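You operate a simulated robot arm through the tools that you are given. There is no shell and no other tool.

The job below is to be done with a simulated robot arm. You get a single attempt, and the scene is never put back.

TASK
Test the blue headset with the tone in the intercom's white socket.
Fine: plug it in, switch the intercom and the tone on, then both off again; leave it plugged in.
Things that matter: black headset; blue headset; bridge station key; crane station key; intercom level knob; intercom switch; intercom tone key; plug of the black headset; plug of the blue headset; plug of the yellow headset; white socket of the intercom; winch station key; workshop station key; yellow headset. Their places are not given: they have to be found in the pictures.

It is judged by the outcome, as a careful person would: the job done as asked, and still so three seconds after it is handed in. It fails if anything else is knocked over, pushed out of place, dropped, spilled or broken.

THE ROBOT
A 7-joint arm with a two-finger parallel gripper, fixed in place. Base frame: the origin is on the floor under the middle of its stand, x ahead of it, y to its left, z up. Units: m, degrees, N and s.
It reaches about 1.479 m from its shoulder. Its first joint turns from -166.0 to 166.0 degrees. Payload 4.4 kg.
The tool frame sits at the grasp point between the pads (the TCP): z along the fingers, y along the line on which they close. The tips reach 0.023 m beyond it. The gripper opens to 0.094 m. The fingers are 0.038 m wide and 0.01 m thick; the gripper's body (0.054 by 0.096 m) begins 0.039 m behind the TCP.
Orientation is told as [roll, pitch, yaw] about the base's x, y, z axes, in that order, counted from this pose: with the fingers straight down and closing along the base's y, the tool's x points along the base's -x, its y along +y and its z along -z.

THE INTERFACE
- The arm moves only by the tool nudge_tool. Its argument "increments" is one flat list of numbers, 7 for each row, row after row: the gripper command, from -1 (shut) to 1 (fully open), values between in proportion, then the shift along the tool's x, y, z in m, then the turn, a rotation vector about the tool's x, y, z in degrees. In form: [jaw, x, y, z, wx, wy, wz, jaw, x, y, z, wx, wy, wz, ...]. A call has 1 to 20 rows; each row is the pose to reach, as a shift and turn from the pose commanded when the call began, along the tool's axes at that moment. Rows are played at 5 a second. More than 0.05 m and 8.6 degrees between two rows, or a gripper value outside its range, and nothing of the call is played. Where a pose cannot be reached the arm comes as near as it can. A force on the tool above 90 N (or 10 N above the force at the start of the call, whichever is more), or a blocked arm, ends the call early, and 0.2 s more pass. Each finger travels about 0.072 m/s and halts on what it meets, pressing with about 29 N; the grip force reading is that of the motor and also rises with nothing between the fingers. The clock runs only during rows and for 0.2 s after the last one: add rows that repeat a pose to give the fingers time. It gives the time, the measured TCP pose, the force on the tool (base axes), the opening and the grip force at its end, in the units of the frame above (readings bear some noise), with the torque about the TCP (base axes, N m) and any sound that the robot's microphone picked up, and new pictures: "show" is both (left out), scene, wrist or none.
- Cameras (640 x 400 px; columns grow to the right, rows downward): "scene" is fixed at [0.0492, -0.6491, 1.8633]; the picture's right is [0.83, -0.56, 0.00], its down [-0.18, -0.26, -0.95] and it looks along [0.53, 0.79, -0.32] (base axes); focal length 347 px, centre (320, 200). "wrist" rides on the gripper at [0.086, 0.016, -0.074] in the tool frame; the picture's right is [-0.18, 0.98, 0.00], its down [-0.58, -0.11, -0.81] and it looks along [-0.79, -0.15, 0.59] (tool axes); focal length 243 px, centre (320, 200).
- point_at(camera, pixels): for up to 12 pixels [column, row] of the newest picture of that camera ("zoom" is the newest enlarged one), the place [x, y, z] in the base frame of the surface seen there, good to about 0.002 m. The clock stands still meanwhile.
- inspect(camera, box): a new picture of the part [left, top, right, bottom] of that camera's present view, enlarged. The clock stands still meanwhile.
- close_job(): hands the job in; it is judged then, once.

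Open the gripper and draw the arm clear of the work before you hand the job in, unless the task says otherwise.

The tools are called after "Request:" as a command line: name --argument value ..., lists and objects as JSON in quotes. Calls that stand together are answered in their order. nudge_tool: Moves the arm, as the interface text tells. Its arguments: {"type":"object","properties":{"increments":{"type":"array"},"show":{"type":"string","enum":["both","scene","wrist","none"]}},"required":["increments"]} The other tools are called the same way: point_at (camera, pixels) gives the place of the surface under pixels of a picture; inspect (camera, box) takes an enlarged picture of a part of a camera's view; close_job () hands the job in.

At the start:

```text
time_s: 0.0
tool_pos: [0.4708, 0.2469, 1.5943]
tcp_rot: [0.0, 0.1, 0.1]
force: [0.0, 0.7, 0.1]
torque: [-0.01, -0.02, 0.04]
width: 0.0941
finger_force: 0.0
```

scene: 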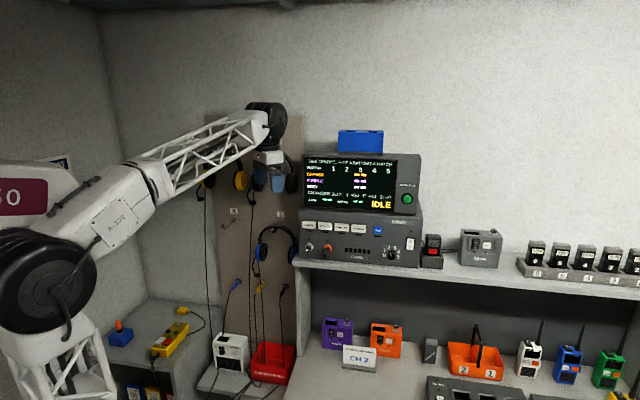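
wrist: 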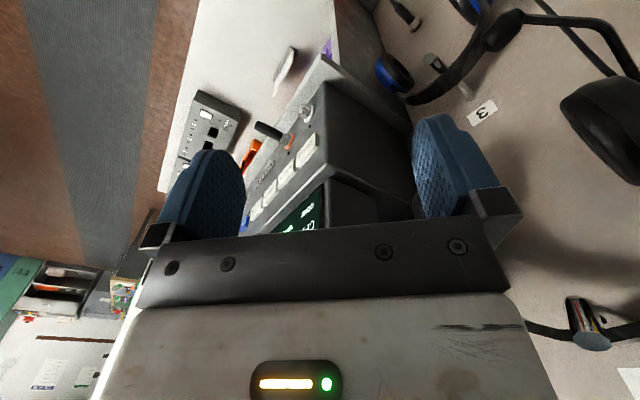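

I start by looking closely at the intercom, the pegboard and the shelf area in the scene picture.

Request:
inspect --camera "scene" --box '[290, 200, 450, 300]'

Request:
inspect --camera "scene" --box '[190, 100, 350, 200]'

Request:
inspect --camera "scene" --box '[190, 200, 350, 300]'

Request:
inspect --camera "scene" --box '[100, 270, 308, 400]'

```text
4.00 times, centred on (370, 250) of scene
```

zoom: 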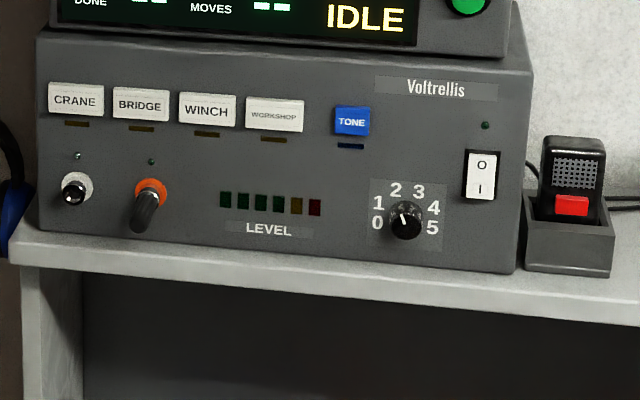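

```text
4.00 times, centred on (270, 150) of scene
```

zoom: 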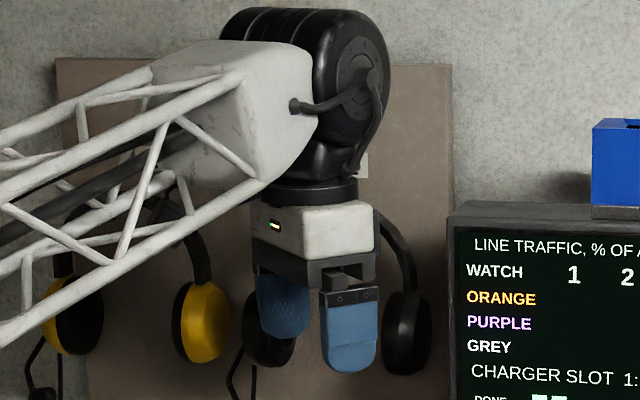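

```text
4.00 times, centred on (270, 250) of scene
```

zoom: 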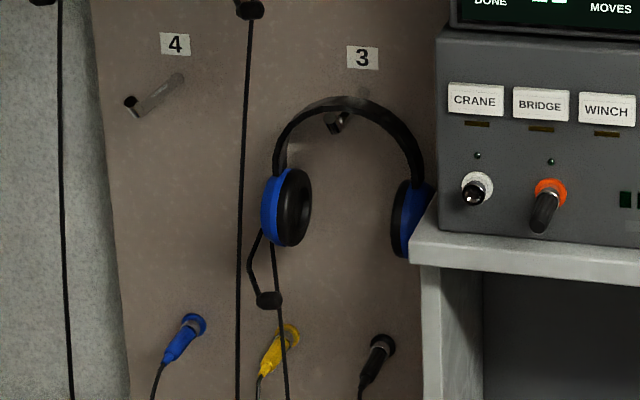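

```text
3.08 times, centred on (204, 335) of scene
```

zoom: 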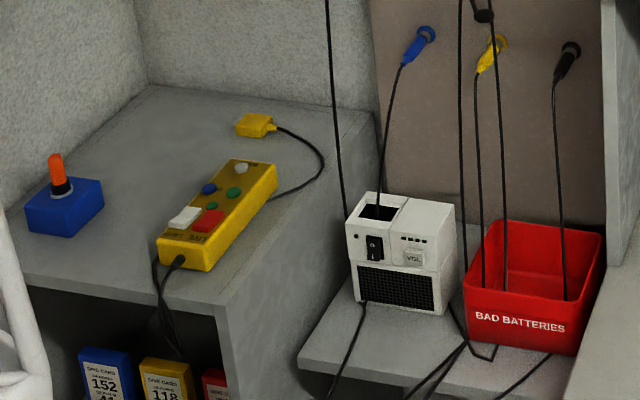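

The plugs are parked in holders on the board near (236,285), (260,290), (284,290), and the white socket is at about (308,247). I zoom in more on these.

Request:
inspect --camera "scene" --box '[296, 230, 344, 260]'

Request:
inspect --camera "scene" --box '[220, 270, 300, 320]'

Request:
inspect --camera "scene" --box '[190, 320, 310, 400]'

Request:
inspect --camera "scene" --box '[370, 215, 450, 270]'

```text
13.33 times, centred on (320, 245) of scene
```

zoom: 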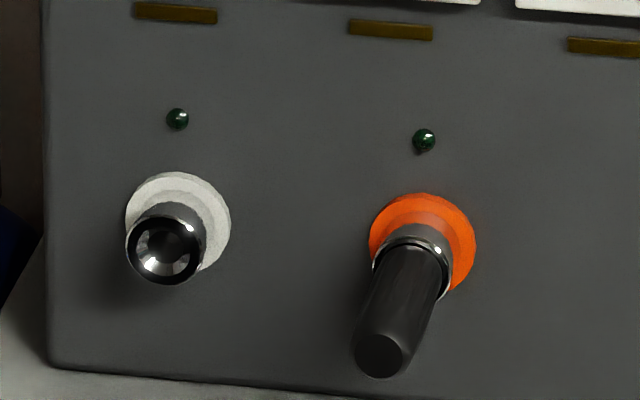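

```text
8.00 times, centred on (260, 295) of scene
```

zoom: 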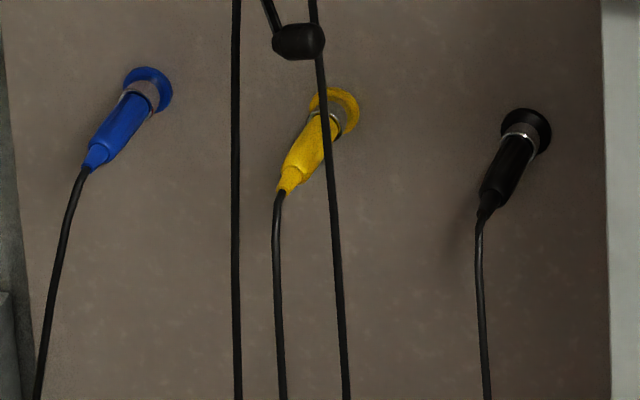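

```text
5.00 times, centred on (250, 360) of scene
```

zoom: 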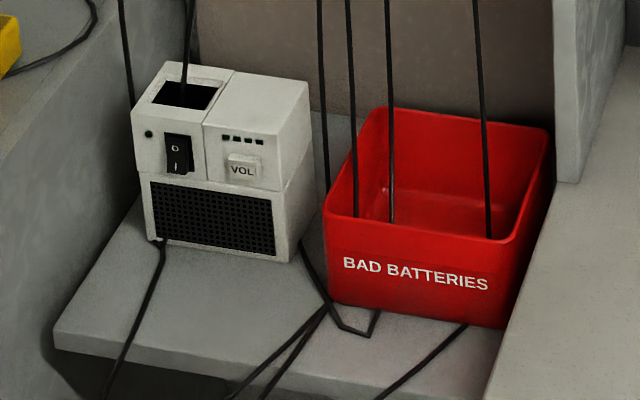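

```text
7.27 times, centred on (410, 242) of scene
```

zoom: 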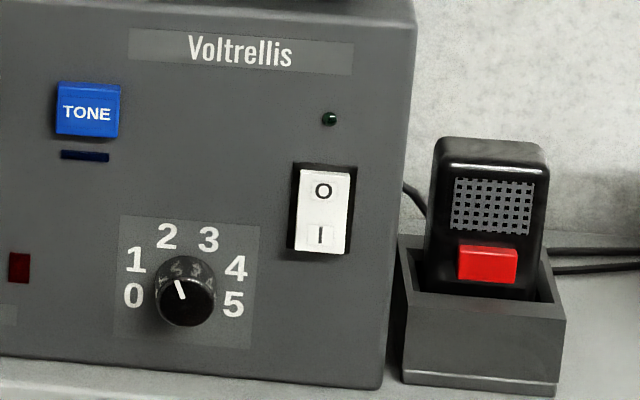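

I get positions of the key surfaces: plugs, sockets, intercom face corners and board.

Request:
point_at --camera "scene" --pixels '[[308, 247], [305, 249], [309, 246], [326, 252], [300, 215], [412, 235], [300, 258], [415, 262], [378, 230], [391, 254], [410, 241], [410, 247]]'

Request:
point_at --camera "scene" --pixels '[[239, 280], [236, 285], [232, 290], [224, 320], [262, 283], [258, 290], [255, 293], [286, 287], [283, 293], [280, 297], [245, 300], [270, 300]]'

Request:
point_at --camera "scene" --pixels '[[240, 220], [275, 215], [270, 252], [290, 255], [257, 275], [278, 226], [250, 200], [255, 330], [300, 270], [300, 330], [280, 350], [240, 345]]'

```text
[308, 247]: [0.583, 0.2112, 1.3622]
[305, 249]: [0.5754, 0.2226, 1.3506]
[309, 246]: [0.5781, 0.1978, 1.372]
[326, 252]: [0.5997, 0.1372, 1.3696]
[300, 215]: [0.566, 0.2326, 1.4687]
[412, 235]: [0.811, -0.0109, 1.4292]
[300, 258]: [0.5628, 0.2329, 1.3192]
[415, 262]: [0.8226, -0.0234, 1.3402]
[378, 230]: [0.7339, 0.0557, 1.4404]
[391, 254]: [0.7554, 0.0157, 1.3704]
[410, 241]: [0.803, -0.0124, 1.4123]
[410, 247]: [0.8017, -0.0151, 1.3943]
```

```text
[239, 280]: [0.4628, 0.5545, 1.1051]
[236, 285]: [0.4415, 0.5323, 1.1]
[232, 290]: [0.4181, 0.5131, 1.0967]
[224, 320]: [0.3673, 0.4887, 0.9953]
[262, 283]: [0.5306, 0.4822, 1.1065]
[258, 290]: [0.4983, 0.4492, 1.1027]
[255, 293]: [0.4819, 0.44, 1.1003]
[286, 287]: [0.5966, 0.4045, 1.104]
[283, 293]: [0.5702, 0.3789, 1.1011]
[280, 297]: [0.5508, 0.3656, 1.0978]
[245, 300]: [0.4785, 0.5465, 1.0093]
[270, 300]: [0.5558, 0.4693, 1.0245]
```

```text
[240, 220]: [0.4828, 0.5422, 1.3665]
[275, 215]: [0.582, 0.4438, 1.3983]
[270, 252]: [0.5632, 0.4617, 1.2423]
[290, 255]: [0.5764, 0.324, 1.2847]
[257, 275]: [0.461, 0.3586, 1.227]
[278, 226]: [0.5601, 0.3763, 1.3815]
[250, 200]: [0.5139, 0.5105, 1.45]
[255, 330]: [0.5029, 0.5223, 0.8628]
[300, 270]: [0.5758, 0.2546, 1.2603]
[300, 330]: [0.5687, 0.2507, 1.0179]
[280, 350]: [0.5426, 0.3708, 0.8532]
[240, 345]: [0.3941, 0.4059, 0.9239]
```

The intercom face is a vertical plane turned 45° (x+y≈0.80) and the board is at x+y≈1.025. I now measure the white socket precisely through a zoom.

Request:
inspect --camera "scene" --box '[296, 232, 336, 257]'

```text
16.00 times, centred on (316, 244) of scene
```

zoom: 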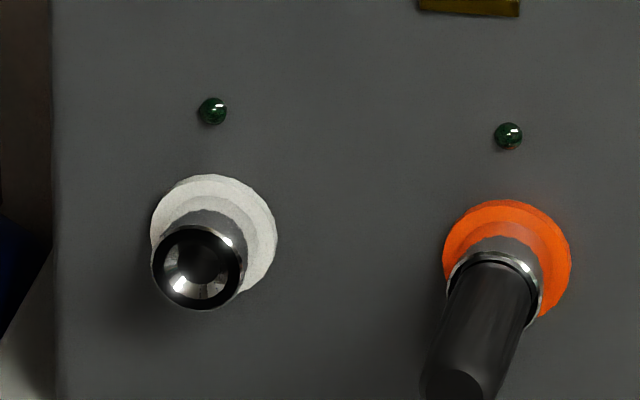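

Points on the white ring's edge, the barrel's rim and the orange socket's plug.

Request:
point_at --camera "zoom" --pixels '[[156, 222], [272, 235], [212, 178], [255, 280], [156, 268], [241, 268], [198, 230], [198, 306], [200, 262], [212, 110], [446, 245], [568, 255]]'

Request:
point_at --camera "zoom" --pixels '[[510, 202], [455, 385], [430, 380], [490, 385], [480, 320], [100, 300], [350, 150], [350, 350], [480, 260], [535, 275], [508, 135], [170, 300]]'

```text
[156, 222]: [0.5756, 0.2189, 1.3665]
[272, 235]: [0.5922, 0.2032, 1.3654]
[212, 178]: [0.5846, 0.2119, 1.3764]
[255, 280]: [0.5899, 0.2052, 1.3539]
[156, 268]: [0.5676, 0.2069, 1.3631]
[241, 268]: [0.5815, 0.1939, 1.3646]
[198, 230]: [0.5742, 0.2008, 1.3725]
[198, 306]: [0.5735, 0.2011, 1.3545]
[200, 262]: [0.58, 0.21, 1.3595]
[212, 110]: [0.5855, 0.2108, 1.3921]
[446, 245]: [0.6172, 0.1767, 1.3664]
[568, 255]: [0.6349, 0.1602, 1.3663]
```

```text
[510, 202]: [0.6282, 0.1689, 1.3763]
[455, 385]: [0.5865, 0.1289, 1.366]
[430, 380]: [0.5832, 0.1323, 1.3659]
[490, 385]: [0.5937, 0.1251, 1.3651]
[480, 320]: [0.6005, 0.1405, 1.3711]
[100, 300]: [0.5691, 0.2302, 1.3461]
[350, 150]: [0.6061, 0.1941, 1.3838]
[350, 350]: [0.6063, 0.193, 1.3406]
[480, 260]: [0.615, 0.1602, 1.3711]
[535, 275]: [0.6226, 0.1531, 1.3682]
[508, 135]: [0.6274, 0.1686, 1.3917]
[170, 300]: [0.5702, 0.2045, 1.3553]
```

The white socket's axis is at u≈0.264 (x−y)/√2, z≈1.364, barrel rim about 17 mm off the face; the orange stub is 60 mm to the right. Now I measure the blue plug.

Request:
inspect --camera "scene" --box '[222, 272, 254, 292]'

```text
16.00 times, centred on (238, 282) of scene
```

zoom: 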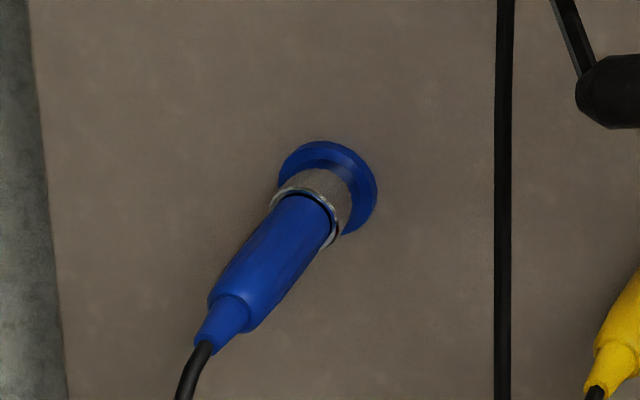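

Points along the blue plug, its holder barrel, and the nearby hanging cords.

Request:
point_at --camera "zoom" --pixels '[[335, 150], [373, 200], [284, 170], [275, 200], [338, 235], [310, 200], [210, 300], [252, 328], [232, 312], [205, 340], [195, 370], [504, 200]]'

Request:
point_at --camera "zoom" --pixels '[[270, 225], [320, 250], [290, 230], [245, 270], [290, 290], [265, 275], [222, 310], [215, 325], [503, 50], [503, 380], [615, 90], [610, 340]]'

```text
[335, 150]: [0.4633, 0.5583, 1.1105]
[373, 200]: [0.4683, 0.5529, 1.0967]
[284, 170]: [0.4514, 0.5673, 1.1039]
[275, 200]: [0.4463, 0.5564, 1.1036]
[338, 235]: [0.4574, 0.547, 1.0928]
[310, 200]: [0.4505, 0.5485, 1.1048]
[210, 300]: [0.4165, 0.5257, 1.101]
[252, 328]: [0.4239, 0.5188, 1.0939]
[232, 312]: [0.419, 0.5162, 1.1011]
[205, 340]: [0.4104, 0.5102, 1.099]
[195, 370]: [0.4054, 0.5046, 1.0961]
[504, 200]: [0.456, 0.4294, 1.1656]
```

```text
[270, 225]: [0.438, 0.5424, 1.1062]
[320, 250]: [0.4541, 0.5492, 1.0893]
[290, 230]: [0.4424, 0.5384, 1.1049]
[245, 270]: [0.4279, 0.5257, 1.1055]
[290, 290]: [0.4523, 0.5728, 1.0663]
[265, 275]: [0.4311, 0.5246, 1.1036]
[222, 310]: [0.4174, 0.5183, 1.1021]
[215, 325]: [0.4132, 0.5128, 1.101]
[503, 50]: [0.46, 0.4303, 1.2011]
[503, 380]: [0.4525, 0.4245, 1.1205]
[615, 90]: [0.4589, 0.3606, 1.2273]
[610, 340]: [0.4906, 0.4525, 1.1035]
```

The blue plug sits perpendicular to the board at about (0.42,0.52,1.10), tail toward the room, its cable drooping from the tail. I first back away from the wall and yaw the tool by 45°.

Request:
nudge_tool --increments '[0.3, 0.015, -0.015, 0, 0, 0, 0, 0.3, 0.03, -0.03, 0, 0, 0, -7.5, 0.3, 0.045, -0.045, 0, 0, 0, -15, 0.3, 0.06, -0.06, 0, 0, 0, -22.5, 0.3, 0.075, -0.075, 0, 0, 0, -30, 0.3, 0.09, -0.09, 0, 0, 0, -37.5, 0.3, 0.09, -0.09, 0, 0, 0, -45]'

```text
time_s: 1.6
tool_pos: [0.3813, 0.157, 1.5951]
tcp_rot: [0.0, -0.1, 45.1]
force: [-0.1, 0.4, -0.5]
torque: [0.0, -0.02, 0.03]
width: 0.061
finger_force: 0.0
```

scene: 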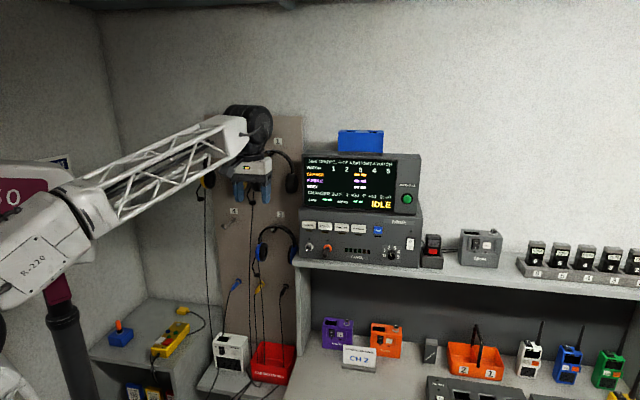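
wrist: 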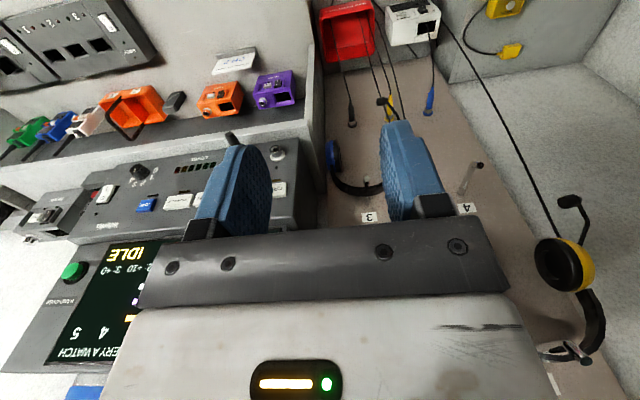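

The arm is clear of the wall. I now tilt the tool 45° toward the wall while moving left and down at a safe standoff in front of the blue plug.

Request:
nudge_tool --increments '[0, 0, 0.019, 0.0396, 0, -4, 0, 0, 0, 0.038, 0.079, 0, -8, 0, 0, 0, 0.0575, 0.119, 0, -12, 0, 0, 0, 0.077, 0.158, 0, -16, 0, 0, 0, 0.096, 0.198, 0, -20, 0, 0, 0, 0.115, 0.238, 0, -24, 0, 0, 0, 0.134, 0.277, 0, -28, 0, 0, 0, 0.153, 0.317, 0, -32, 0, 0, 0, 0.1725, 0.356, 0, -36, 0, 0, 0, 0.192, 0.396, 0, -40, 0, 0, 0, 0.211, 0.435, 0, -45, 0, 0, 0, 0.23, 0.47, 0, -45, 0]'

```text
time_s: 4.2
tool_pos: [0.2195, 0.3216, 1.1232]
tcp_rot: [0.2, -45.2, 45.0]
force: [-0.4, -0.6, 0.1]
torque: [0.03, 0.01, 0.01]
width: 0.0468
finger_force: 0.1
```

scene: 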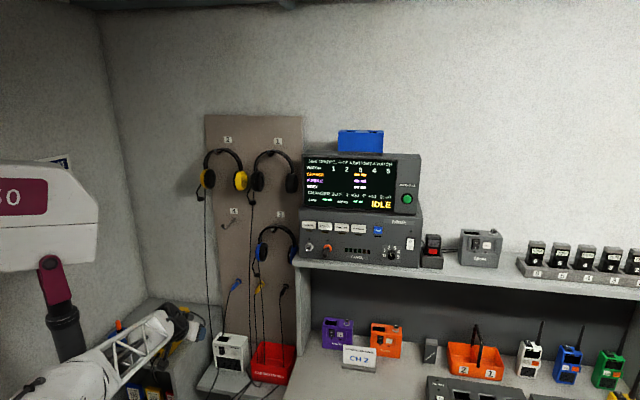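
wrist: 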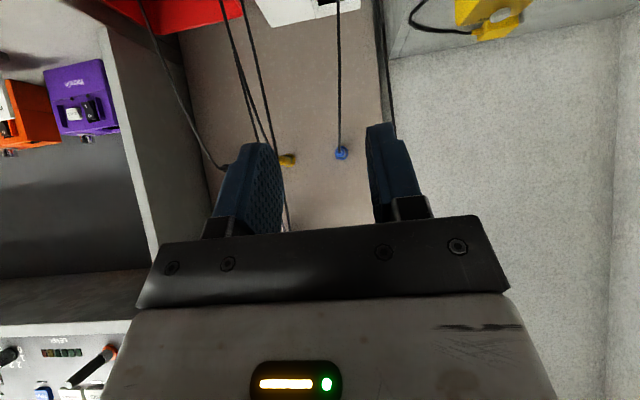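

The tool is at (0.22,0.32,1.12) with 45° tilt. I inspect how close the arm is to the left cabinet and the plug's view from the wrist.

Request:
inspect --camera "scene" --box '[80, 270, 304, 400]'

Request:
inspect --camera "wrist" --box '[200, 60, 440, 210]'

```text
2.86 times, centred on (192, 335) of scene
```

zoom: 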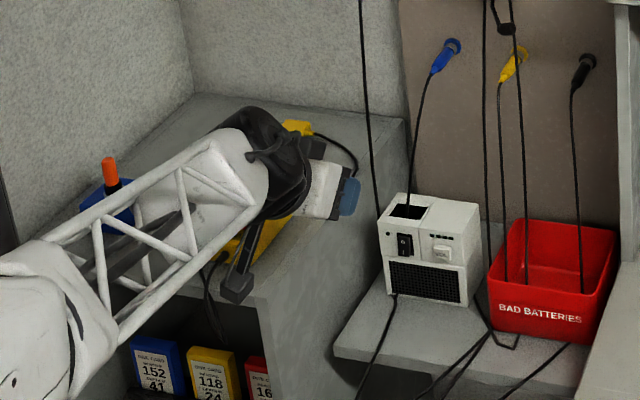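

```text
2.67 times, centred on (320, 135) of wrist
```

zoom: 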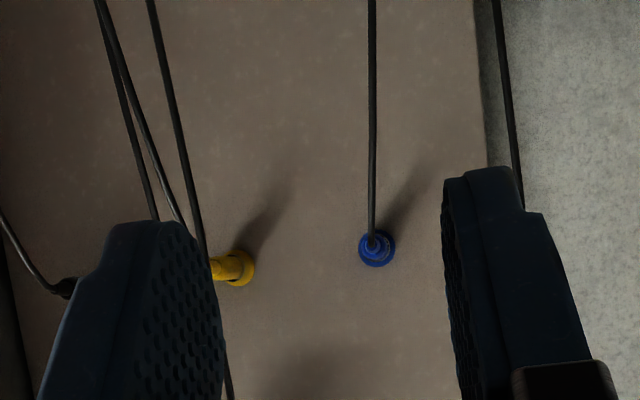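

The blue plug tail is at zoom (375,243). I measure it and the neighbouring hanging cords from this view.

Request:
point_at --camera "zoom" --pixels '[[374, 238], [362, 250], [392, 250], [376, 262], [372, 150], [372, 60], [372, 5], [505, 60], [515, 150], [520, 190], [205, 240], [175, 120]]'

```text
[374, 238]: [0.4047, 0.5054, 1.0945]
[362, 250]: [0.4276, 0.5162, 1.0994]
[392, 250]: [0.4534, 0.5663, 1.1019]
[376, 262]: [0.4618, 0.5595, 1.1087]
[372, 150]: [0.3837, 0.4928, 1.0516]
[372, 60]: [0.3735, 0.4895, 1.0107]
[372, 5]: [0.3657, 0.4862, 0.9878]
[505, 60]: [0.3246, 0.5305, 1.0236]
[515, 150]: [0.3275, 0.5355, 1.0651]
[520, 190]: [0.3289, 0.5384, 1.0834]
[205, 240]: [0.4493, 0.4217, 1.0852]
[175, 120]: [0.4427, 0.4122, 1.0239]
```

Clear room: the yellow-headset cord is 75 mm left and the black's cord 90 mm right of the blue plug. I move straight toward the wall to a pre-grasp about 0.14 m off the board.

Request:
nudge_tool --increments '[0, -0.025, 0, 0.0316, 0, 0, 0, 0, -0.05, 0, 0.0632, 0, 0, 0, 0, -0.0748, 0, 0.0948, 0, 0, 0, 0, -0.0997, 0, 0.1264, 0, 0, 0, 0, -0.1246, 0, 0.158, 0, 0, 0, 0, -0.1246, 0, 0.158, 0, 0, 0]'

```text
time_s: 5.6
tool_pos: [0.3607, 0.4625, 1.099]
tcp_rot: [-0.1, -45.1, 45.0]
force: [0.1, -0.2, -0.1]
torque: [0.0, 0.04, 0.04]
width: 0.047
finger_force: 0.1
```

scene: 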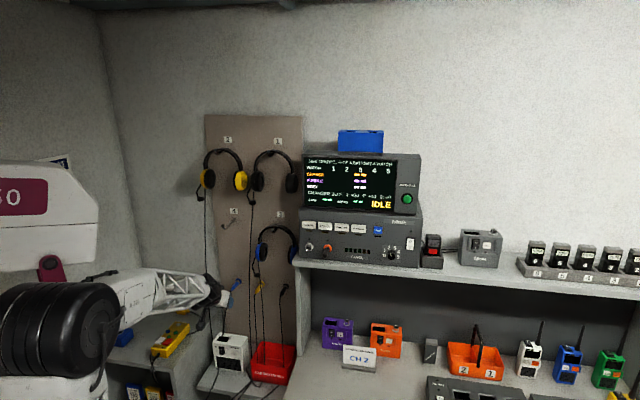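
wrist: 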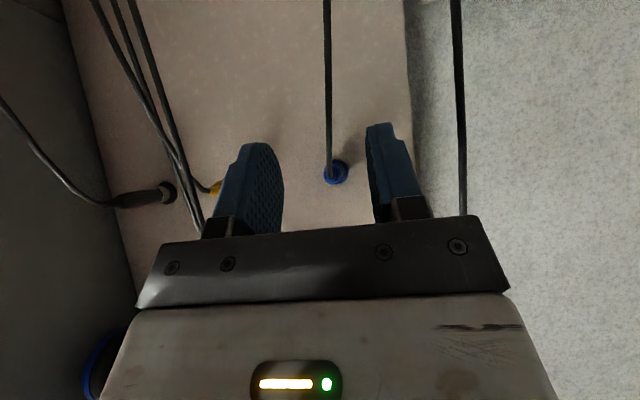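

Fingers straddle the cable nicely. I check the clearance of the wrist from the left hanging cord in the scene.

Request:
inspect --camera "scene" --box '[160, 240, 288, 320]'

Request:
inspect --camera "wrist" --box '[240, 120, 400, 220]'

```text
5.00 times, centred on (224, 280) of scene
```

zoom: 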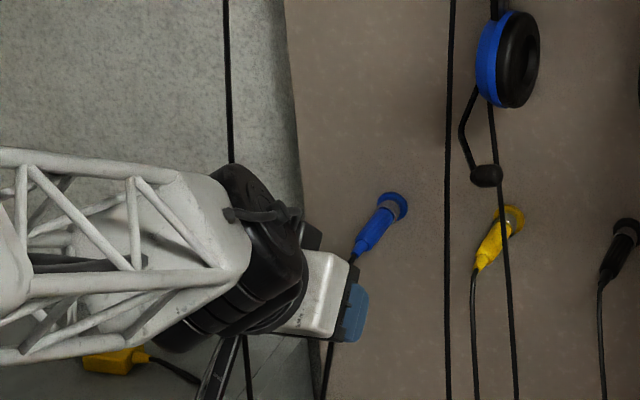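

```text
4.00 times, centred on (320, 170) of wrist
```

zoom: 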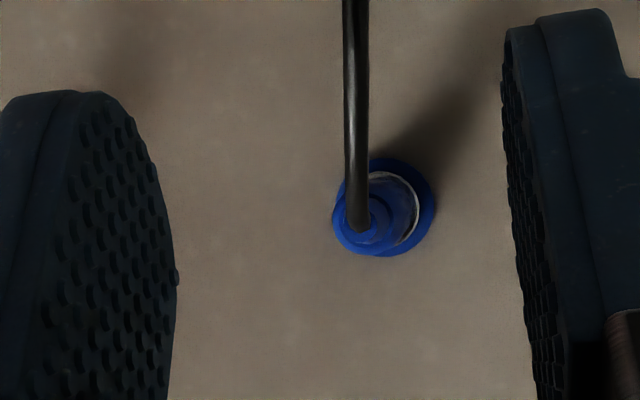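

The cord behind the wrist matters; I measure the wrist housing's extent and the cord's place near it.

Request:
point_at --camera "scene" --pixels '[[206, 275], [209, 274], [213, 276], [218, 284], [197, 308], [193, 308], [205, 300], [210, 310], [222, 300], [205.6, 268], [206, 255], [204, 310]]'

Request:
point_at --camera "wrist" --pixels '[[460, 60], [461, 120], [462, 170], [463, 200], [463, 210], [452, 10], [330, 60], [330, 120], [330, 160], [200, 215], [185, 150], [160, 60]]'

```text
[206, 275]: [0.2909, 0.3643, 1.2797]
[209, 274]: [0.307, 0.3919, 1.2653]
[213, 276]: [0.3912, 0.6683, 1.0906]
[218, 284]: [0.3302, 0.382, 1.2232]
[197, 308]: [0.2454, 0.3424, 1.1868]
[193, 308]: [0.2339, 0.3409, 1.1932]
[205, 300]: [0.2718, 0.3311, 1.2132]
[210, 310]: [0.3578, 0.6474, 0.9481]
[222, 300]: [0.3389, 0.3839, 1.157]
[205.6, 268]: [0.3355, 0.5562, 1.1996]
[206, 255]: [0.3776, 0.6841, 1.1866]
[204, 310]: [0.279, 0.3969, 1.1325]
```

```text
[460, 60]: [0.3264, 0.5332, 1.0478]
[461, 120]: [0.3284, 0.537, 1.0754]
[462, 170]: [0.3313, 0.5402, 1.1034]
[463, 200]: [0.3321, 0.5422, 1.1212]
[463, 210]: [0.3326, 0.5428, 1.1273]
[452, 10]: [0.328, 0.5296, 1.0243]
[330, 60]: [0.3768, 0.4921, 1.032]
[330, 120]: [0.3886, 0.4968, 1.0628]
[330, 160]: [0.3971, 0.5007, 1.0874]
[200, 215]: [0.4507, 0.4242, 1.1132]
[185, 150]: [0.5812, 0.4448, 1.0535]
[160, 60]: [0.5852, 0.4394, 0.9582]
```

The wrist stays at least 40 mm from that cord. I advance 90 mm to the grasp position around the plug body.

Request:
nudge_tool --increments '[0, -0.0212, 0, 0.0212, 0, 0, 0, 0, -0.0424, 0, 0.0424, 0, 0, 0, 0, -0.0636, 0, 0.0636, 0, 0, 0, 0, -0.0636, 0, 0.0636, 0, 0, 0]'

Request:
inspect --camera "wrist" --box '[220, 100, 420, 225]'

Request:
inspect --camera "scene" --box '[190, 250, 270, 300]'

```text
time_s: 6.6
tool_pos: [0.4247, 0.5262, 1.0998]
tcp_rot: [0.0, -45.1, 45.0]
force: [0.6, 1.2, -0.1]
torque: [0.01, -0.02, -0.01]
width: 0.0472
finger_force: 0.1
```

scene: 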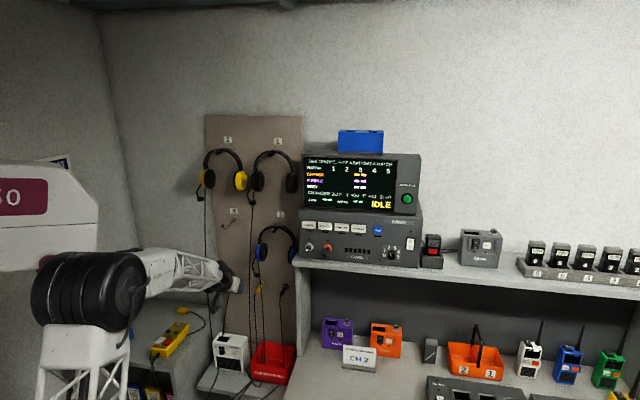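
wrist: 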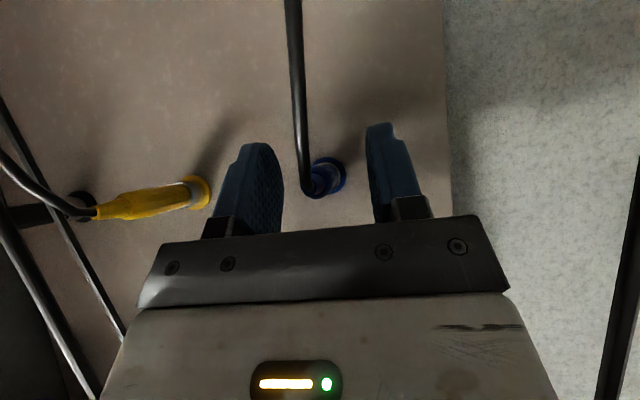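

```text
3.20 times, centred on (320, 162) of wrist
```

zoom: 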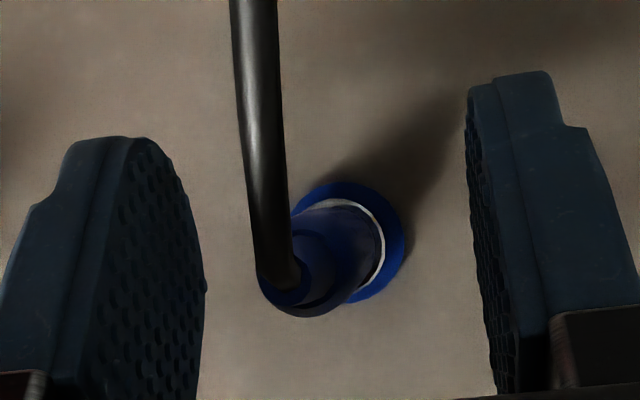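

```text
8.00 times, centred on (230, 275) of scene
```

zoom: 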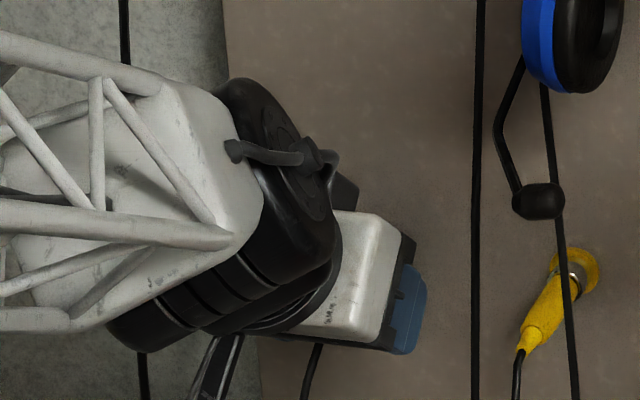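

The plug lies between the pads. I measure the plug body and pads to check centring and height.

Request:
point_at --camera "wrist" --pixels '[[325, 170], [323, 178], [335, 180], [313, 168], [311, 180], [303, 190], [315, 194], [328, 190], [282, 185], [369, 175], [262, 145], [378, 126]]'

```text
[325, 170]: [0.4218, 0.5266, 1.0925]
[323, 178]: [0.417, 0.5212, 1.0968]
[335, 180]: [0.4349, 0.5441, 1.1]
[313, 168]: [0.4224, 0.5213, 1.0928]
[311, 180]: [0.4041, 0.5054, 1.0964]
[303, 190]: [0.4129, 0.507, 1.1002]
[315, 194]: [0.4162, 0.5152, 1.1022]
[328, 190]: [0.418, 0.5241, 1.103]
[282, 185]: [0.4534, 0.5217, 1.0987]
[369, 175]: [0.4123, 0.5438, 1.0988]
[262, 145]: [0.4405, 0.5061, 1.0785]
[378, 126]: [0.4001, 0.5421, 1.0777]
```

Plug centre u≈−0.072 matches the TCP's −0.072, z≈1.099. I close the gripper on it.

Request:
nudge_tool --increments '[-0.5, 0, 0, 0, 0, 0, 0, -1, 0, 0, 0, 0, 0, 0, -1, 0, 0, 0, 0, 0, 0, -1, 0, 0, 0, 0, 0, 0]' --show "wrist"

```text
time_s: 7.6
tool_pos: [0.4246, 0.525, 1.0998]
tcp_rot: [0.0, -45.1, 44.9]
force: [5.7, -2.9, -0.1]
torque: [0.01, -0.01, -0.33]
width: 0.0141
finger_force: 28.7
```

wrist: 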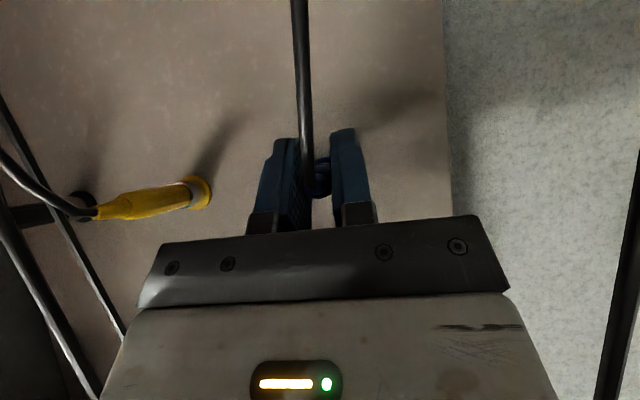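

Gripped (width 14.1 mm, 28.7 N). I pull the plug straight out, perpendicular to the board, with a 1 mm sideways relief.

Request:
nudge_tool --increments '[-1, 0, -0.001, 0, 0, 0, 0, -1, 0.0071, -0.001, -0.0071, 0, 0, 0, -1, 0.0141, -0.001, -0.0141, 0, 0, 0, -1, 0.0212, -0.001, -0.0212, 0, 0, 0, -1, 0.0283, -0.001, -0.0283, 0, 0, 0, -1, 0.0354, -0.001, -0.0354, 0, 0, 0]'

Request:
inspect --camera "wrist" --box '[220, 80, 460, 230]'

Request:
inspect --camera "scene" --box '[190, 250, 270, 300]'

```text
time_s: 9.0
tool_pos: [0.3892, 0.49, 1.1012]
tcp_rot: [0.0, -45.1, 45.0]
force: [-0.2, -0.5, -0.7]
torque: [0.01, 0.0, 0.03]
width: 0.0144
finger_force: 29.1
```

scene: 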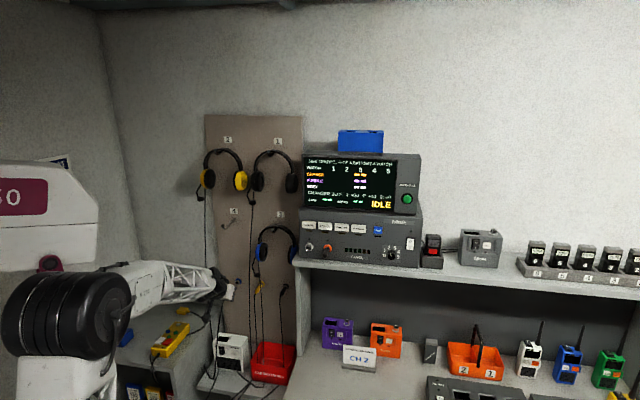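
wrist: 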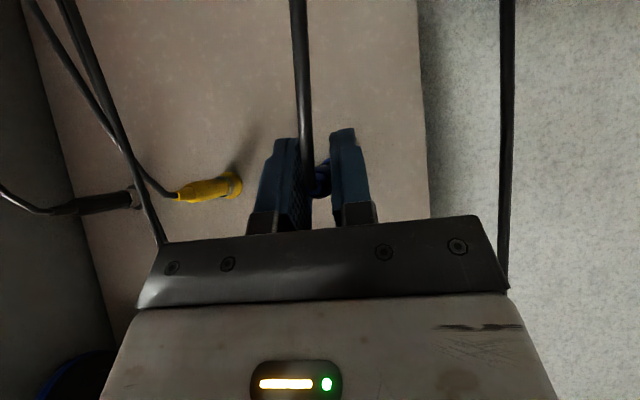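

```text
2.67 times, centred on (340, 155) of wrist
```

zoom: 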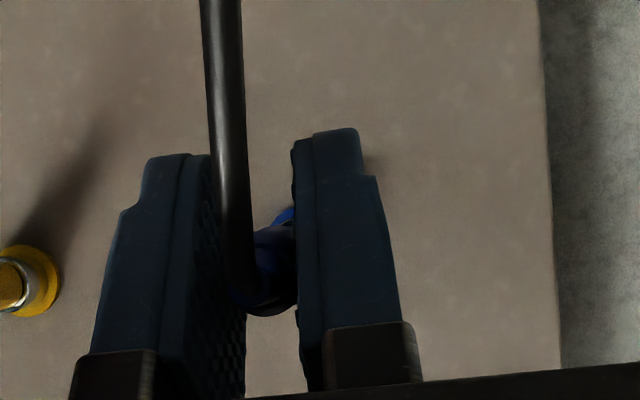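

```text
8.00 times, centred on (230, 275) of scene
```

zoom: 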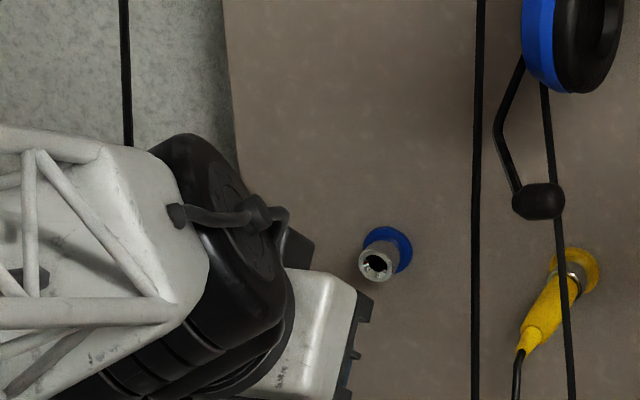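

The plug is out of its holder (barrel at zoom (378,265) is empty, force ~0). I back off further and look at the plug in the grip.

Request:
nudge_tool --increments '[-1, 0.0212, 0, -0.0212, 0, 0, 0, -1, 0.0424, 0, -0.0424, 0, 0, 0, -1, 0.0636, 0, -0.0636, 0, 0, 0, -1, 0.0849, 0, -0.0849, 0, 0, 0, -1, 0.1061, 0, -0.1061, 0, 0, 0, -1, 0.1273, 0, -0.1273, 0, 0, 0]'

Request:
inspect --camera "scene" --box '[120, 250, 280, 350]'

```text
time_s: 10.4
tool_pos: [0.2611, 0.3625, 1.1005]
tcp_rot: [0.2, -45.1, 45.0]
force: [-0.1, -0.1, 1.1]
torque: [0.03, -0.04, -0.04]
width: 0.0141
finger_force: 28.6
```

scene: 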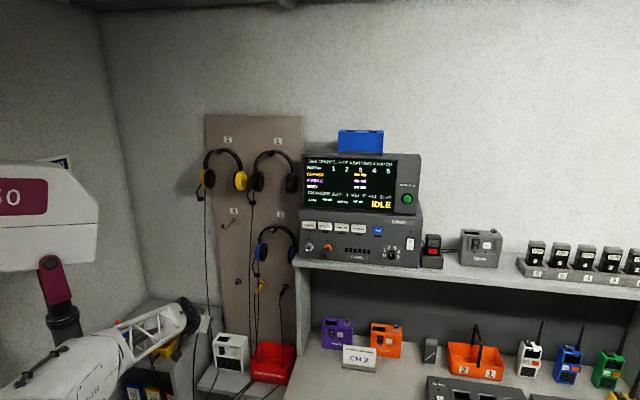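
wrist: 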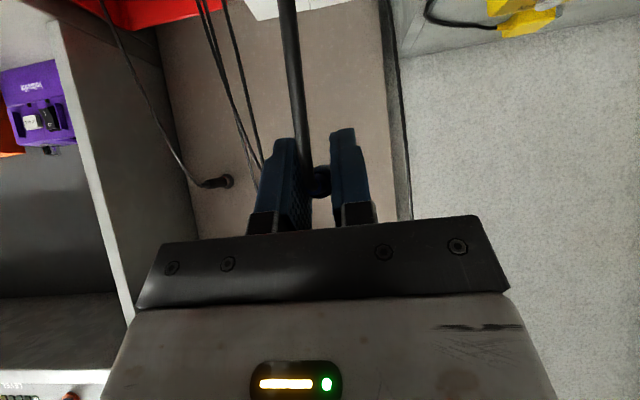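

```text
4.00 times, centred on (200, 300) of scene
```

zoom: 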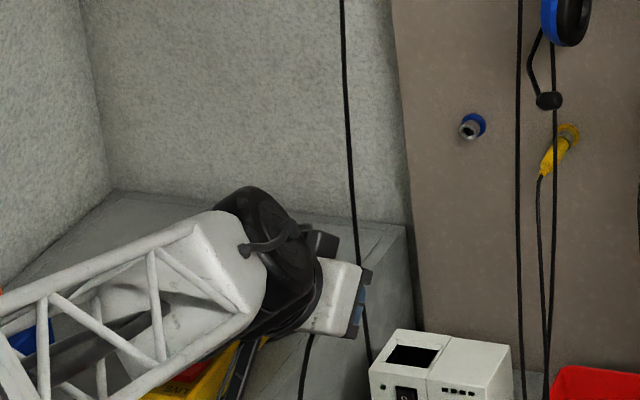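

Plug held, cable following. I now rise to socket height and then move right in front of the white socket, staying well off the board and headsets.

Request:
nudge_tool --increments '[-1, -0.0311, 0, -0.0311, 0, 0, 0, -1, -0.0622, 0, -0.0622, 0, 0, 0, -1, -0.0933, 0, -0.0933, 0, 0, 0, -1, -0.1245, 0, -0.1245, 0, 0, 0, -1, -0.1556, 0, -0.1556, 0, 0, 0, -1, -0.1867, 0, -0.1867, 0, 0, 0, -1, -0.1867, 0, -0.1867, 0, 0, 0]'

```text
time_s: 12.0
tool_pos: [0.2615, 0.3601, 1.3641]
tcp_rot: [0.0, -45.0, 45.0]
force: [-0.3, 0.7, 0.0]
torque: [-0.02, 0.01, 0.06]
width: 0.0142
finger_force: 29.1
```

scene: 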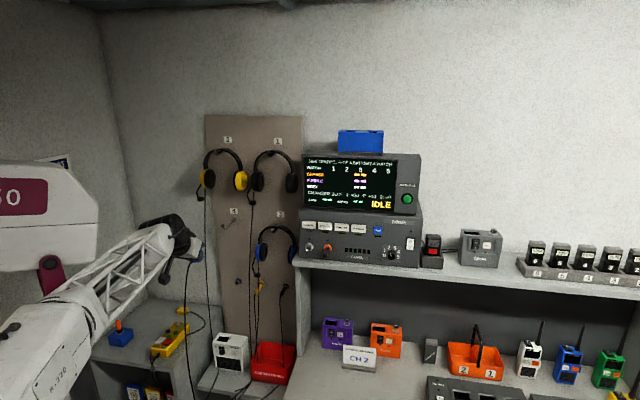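
wrist: 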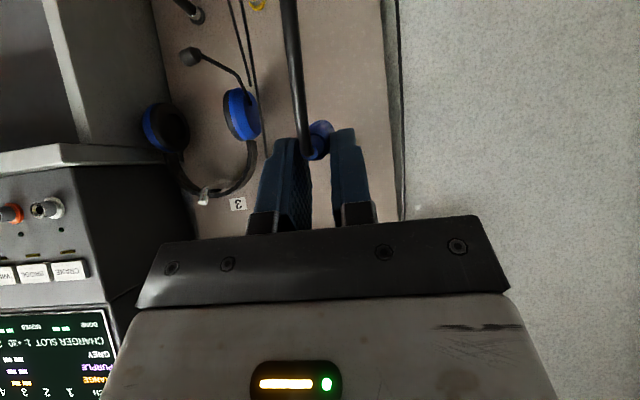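

The plug looks to be at a different place in the wrist view (about (320,140)); I zoom to check whether it tilted in the grip.

Request:
inspect --camera "wrist" --box '[240, 80, 400, 220]'

Request:
inspect --camera "scene" --box '[140, 200, 236, 270]'

```text
2.86 times, centred on (320, 150) of wrist
```

zoom: 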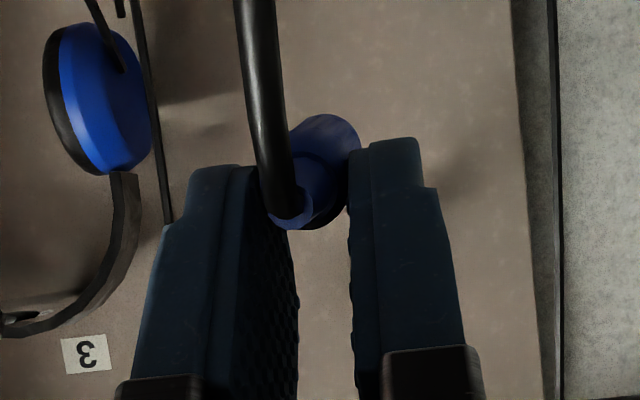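

```text
5.71 times, centred on (188, 235) of scene
```

zoom: 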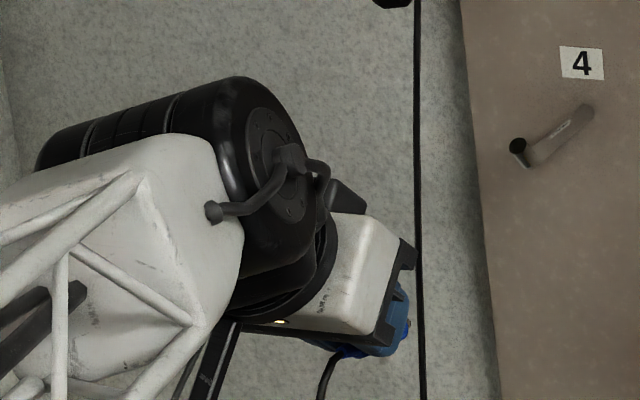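

The plug has slid toward the fingertips while lifting (cable pulling down). I measure where it is now relative to the TCP before moving on.

Request:
inspect --camera "wrist" --box '[280, 100, 360, 170]'

Request:
point_at --camera "wrist" --pixels '[[313, 152], [318, 140], [311, 157], [318, 122], [326, 124], [329, 132], [325, 150], [316, 158], [300, 140], [302, 158], [290, 140], [345, 130]]'

```text
5.71 times, centred on (320, 135) of wrist
```

zoom: 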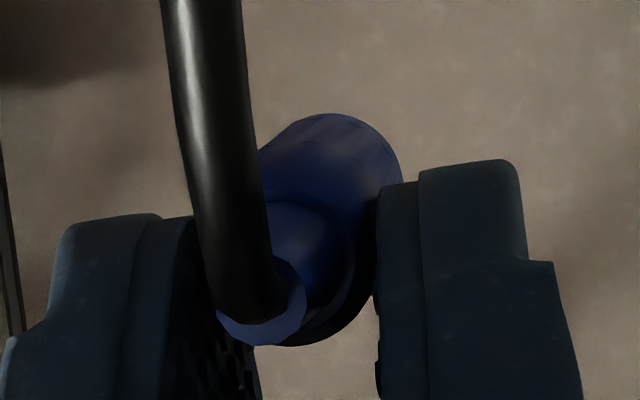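

```text
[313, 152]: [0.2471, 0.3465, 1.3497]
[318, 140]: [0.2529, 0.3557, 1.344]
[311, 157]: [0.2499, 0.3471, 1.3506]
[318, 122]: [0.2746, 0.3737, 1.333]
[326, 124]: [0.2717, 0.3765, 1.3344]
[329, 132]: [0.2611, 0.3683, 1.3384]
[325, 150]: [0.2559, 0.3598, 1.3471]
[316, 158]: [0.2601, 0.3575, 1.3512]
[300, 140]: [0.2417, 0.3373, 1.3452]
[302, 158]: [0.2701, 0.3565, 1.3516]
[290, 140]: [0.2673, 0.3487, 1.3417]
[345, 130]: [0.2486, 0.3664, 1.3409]
```

I take finer readings along the plug in the enlarged wrist view to find its offset and pitch in the grip.

Request:
inspect --camera "wrist" --box '[280, 100, 360, 170]'

Request:
point_at --camera "zoom" --pixels '[[325, 122], [335, 135], [330, 160], [325, 180], [320, 195], [300, 215], [305, 240], [315, 270], [345, 220], [360, 230], [350, 290], [275, 325]]'

Request:
point_at --camera "zoom" --pixels '[[275, 150], [290, 140], [300, 170], [345, 125], [370, 140], [390, 160], [385, 180], [365, 200], [350, 250], [335, 300], [310, 330], [290, 290]]'

```text
5.71 times, centred on (320, 135) of wrist
```

zoom: 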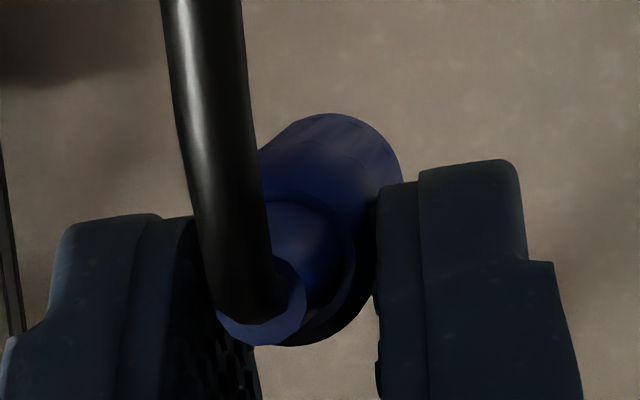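

```text
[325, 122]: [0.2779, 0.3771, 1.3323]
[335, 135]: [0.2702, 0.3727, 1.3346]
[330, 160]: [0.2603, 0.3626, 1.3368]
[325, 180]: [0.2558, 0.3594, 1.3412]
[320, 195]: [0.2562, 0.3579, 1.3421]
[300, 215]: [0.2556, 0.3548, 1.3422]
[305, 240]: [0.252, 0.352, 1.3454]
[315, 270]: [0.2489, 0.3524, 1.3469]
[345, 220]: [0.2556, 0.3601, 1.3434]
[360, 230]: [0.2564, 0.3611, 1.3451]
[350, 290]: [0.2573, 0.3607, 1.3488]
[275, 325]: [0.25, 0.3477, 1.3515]
```

```text
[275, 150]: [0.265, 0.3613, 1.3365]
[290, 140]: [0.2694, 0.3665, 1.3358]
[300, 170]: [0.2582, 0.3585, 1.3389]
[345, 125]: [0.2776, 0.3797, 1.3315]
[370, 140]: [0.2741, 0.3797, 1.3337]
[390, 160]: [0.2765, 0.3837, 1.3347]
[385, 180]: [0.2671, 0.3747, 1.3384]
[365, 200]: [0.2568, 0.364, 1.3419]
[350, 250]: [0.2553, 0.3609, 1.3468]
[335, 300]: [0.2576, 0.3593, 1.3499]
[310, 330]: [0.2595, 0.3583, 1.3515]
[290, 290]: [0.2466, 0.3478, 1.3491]
```

The plug is now about 20 mm below the TCP and pitched ~11° nose-down, held only by the pad corners. I look at the cable's present path to see whether tension caused it.

Request:
inspect --camera "scene" --box '[140, 240, 300, 400]'

Request:
inspect --camera "wrist" --box '[180, 0, 340, 100]'

```text
2.50 times, centred on (220, 320) of scene
```

zoom: 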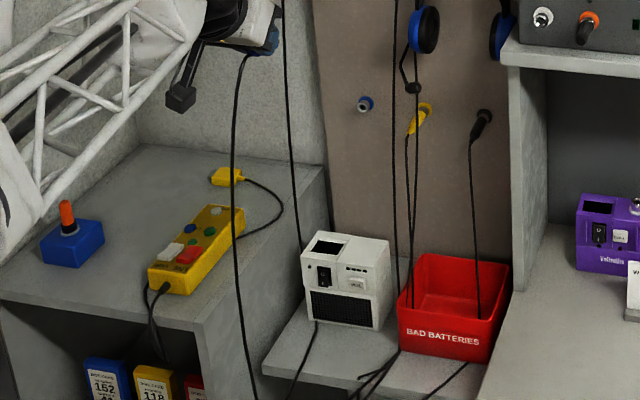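

```text
4.00 times, centred on (260, 50) of wrist
```

zoom: 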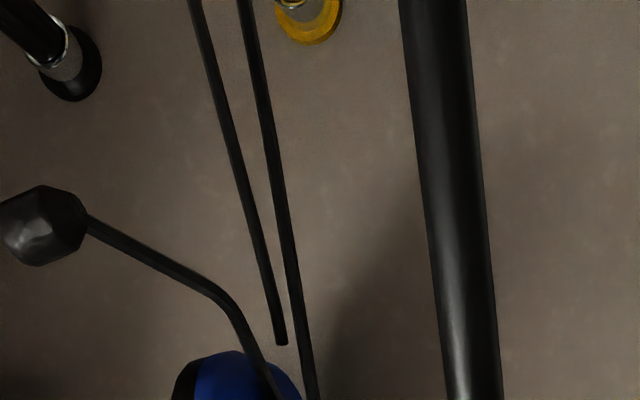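

The cable hangs freely to the floor, so the slip likely came from the quick lift. I'll move slowly now: first 60 mm to the right at 0.05 m/s, then re-check the plug in the grip.

Request:
nudge_tool --increments '[-1, 0, -0.003, 0, 0, 0, 0, -1, 0, -0.009, 0, 0, 0, 0, -1, 0, -0.018, 0, 0, 0, 0, -1, 0, -0.028, 0, 0, 0, 0, -1, 0, -0.038, 0, 0, 0, 0, -1, 0, -0.047, 0, 0, 0, 0, -1, 0, -0.055, 0, 0, 0, 0, -1, 0, -0.06, 0, 0, 0, 0]' --show "wrist"

Request:
inspect --camera "wrist" --box '[280, 100, 360, 170]'

```text
time_s: 13.8
tool_pos: [0.3034, 0.318, 1.3638]
tcp_rot: [-0.1, -45.1, 45.0]
force: [0.6, -0.8, 0.2]
torque: [0.04, -0.01, -0.01]
width: 0.014
finger_force: 28.9
```

wrist: 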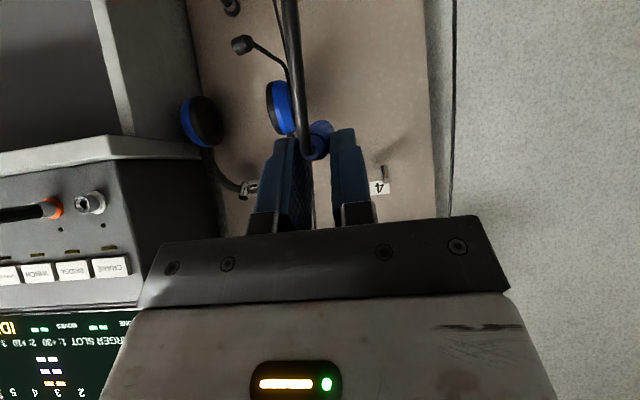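

```text
5.71 times, centred on (320, 135) of wrist
```

zoom: 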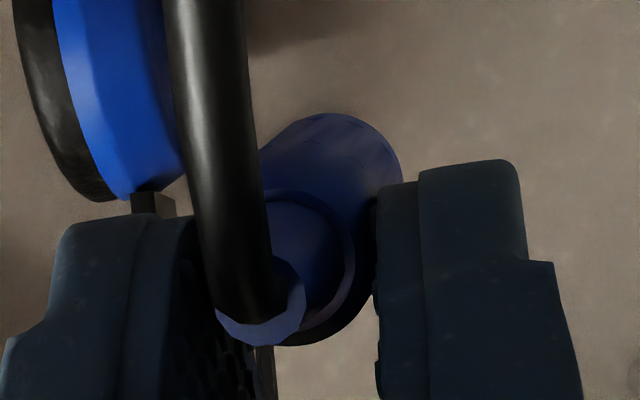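

The plug hasn't moved in the grip with the slow motion. I measure the shelf edge and keys near the socket before continuing.

Request:
point_at --camera "scene" --pixels '[[300, 259], [300, 262], [300, 266], [340, 266], [340, 270], [400, 272], [400, 277], [309, 226], [309, 222], [309, 229], [325, 226], [296, 262]]'

Request:
nudge_tool --increments '[-1, 0, -0.004, 0, 0, 0, 0, -1, 0, -0.012, 0, 0, 0, 0, -1, 0, -0.022, 0, 0, 0, 0, -1, 0, -0.034, 0, 0, 0, 0, -1, 0, -0.046, 0, 0, 0, 0, -1, 0, -0.058, 0, 0, 0, 0, -1, 0, -0.07, 0, 0, 0, 0, -1, 0, -0.082, 0, 0, 0, 0, -1, 0, -0.094, 0, 0, 0, 0, -1, 0, -0.106, 0, 0, 0, 0, -1, 0, -0.118, 0, 0, 0, 0, -1, 0, -0.13, 0, 0, 0, 0, -1, 0, -0.14, 0, 0, 0, 0, -1, 0, -0.148, 0, 0, 0, 0, -1, 0, -0.15, 0, 0, 0, 0]'

Request:
inspect --camera "wrist" --box '[280, 100, 360, 170]'

```text
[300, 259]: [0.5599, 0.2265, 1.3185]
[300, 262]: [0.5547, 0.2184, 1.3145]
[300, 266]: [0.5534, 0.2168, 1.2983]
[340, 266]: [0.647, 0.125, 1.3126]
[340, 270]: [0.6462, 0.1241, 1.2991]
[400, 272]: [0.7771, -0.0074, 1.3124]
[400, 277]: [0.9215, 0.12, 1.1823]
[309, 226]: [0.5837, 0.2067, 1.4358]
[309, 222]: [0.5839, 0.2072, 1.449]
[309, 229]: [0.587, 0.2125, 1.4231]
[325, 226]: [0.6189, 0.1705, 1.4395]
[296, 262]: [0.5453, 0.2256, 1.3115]
```

```text
time_s: 17.0
tool_pos: [0.4094, 0.2128, 1.3645]
tcp_rot: [0.0, -45.0, 44.9]
force: [0.2, 0.4, 0.5]
torque: [0.03, -0.04, -0.01]
width: 0.0141
finger_force: 29.1
```

scene: 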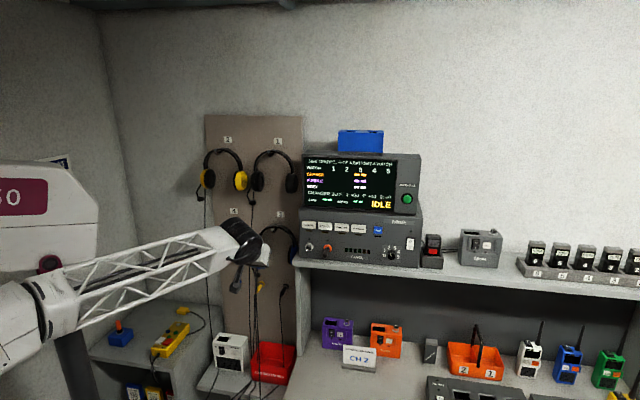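
wrist: 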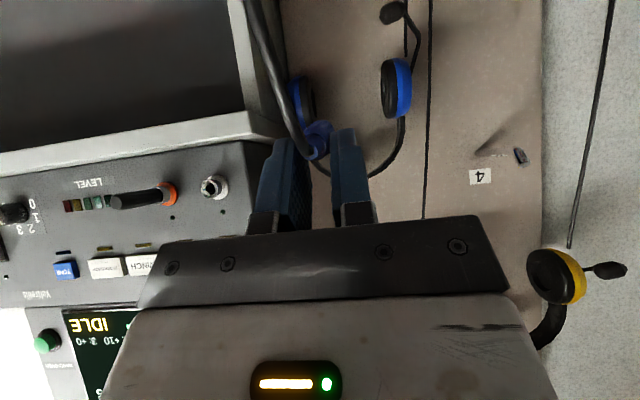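

```text
5.71 times, centred on (320, 135) of wrist
```

zoom: 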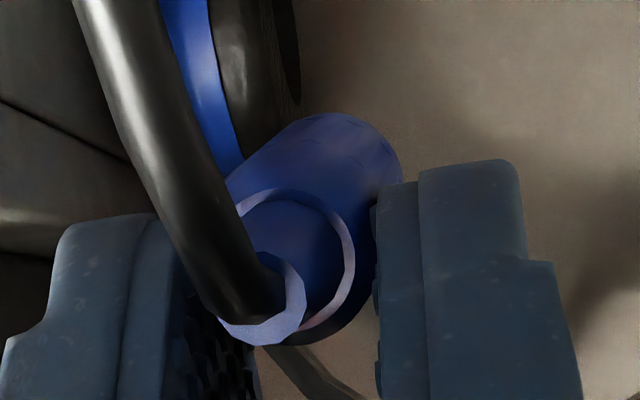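

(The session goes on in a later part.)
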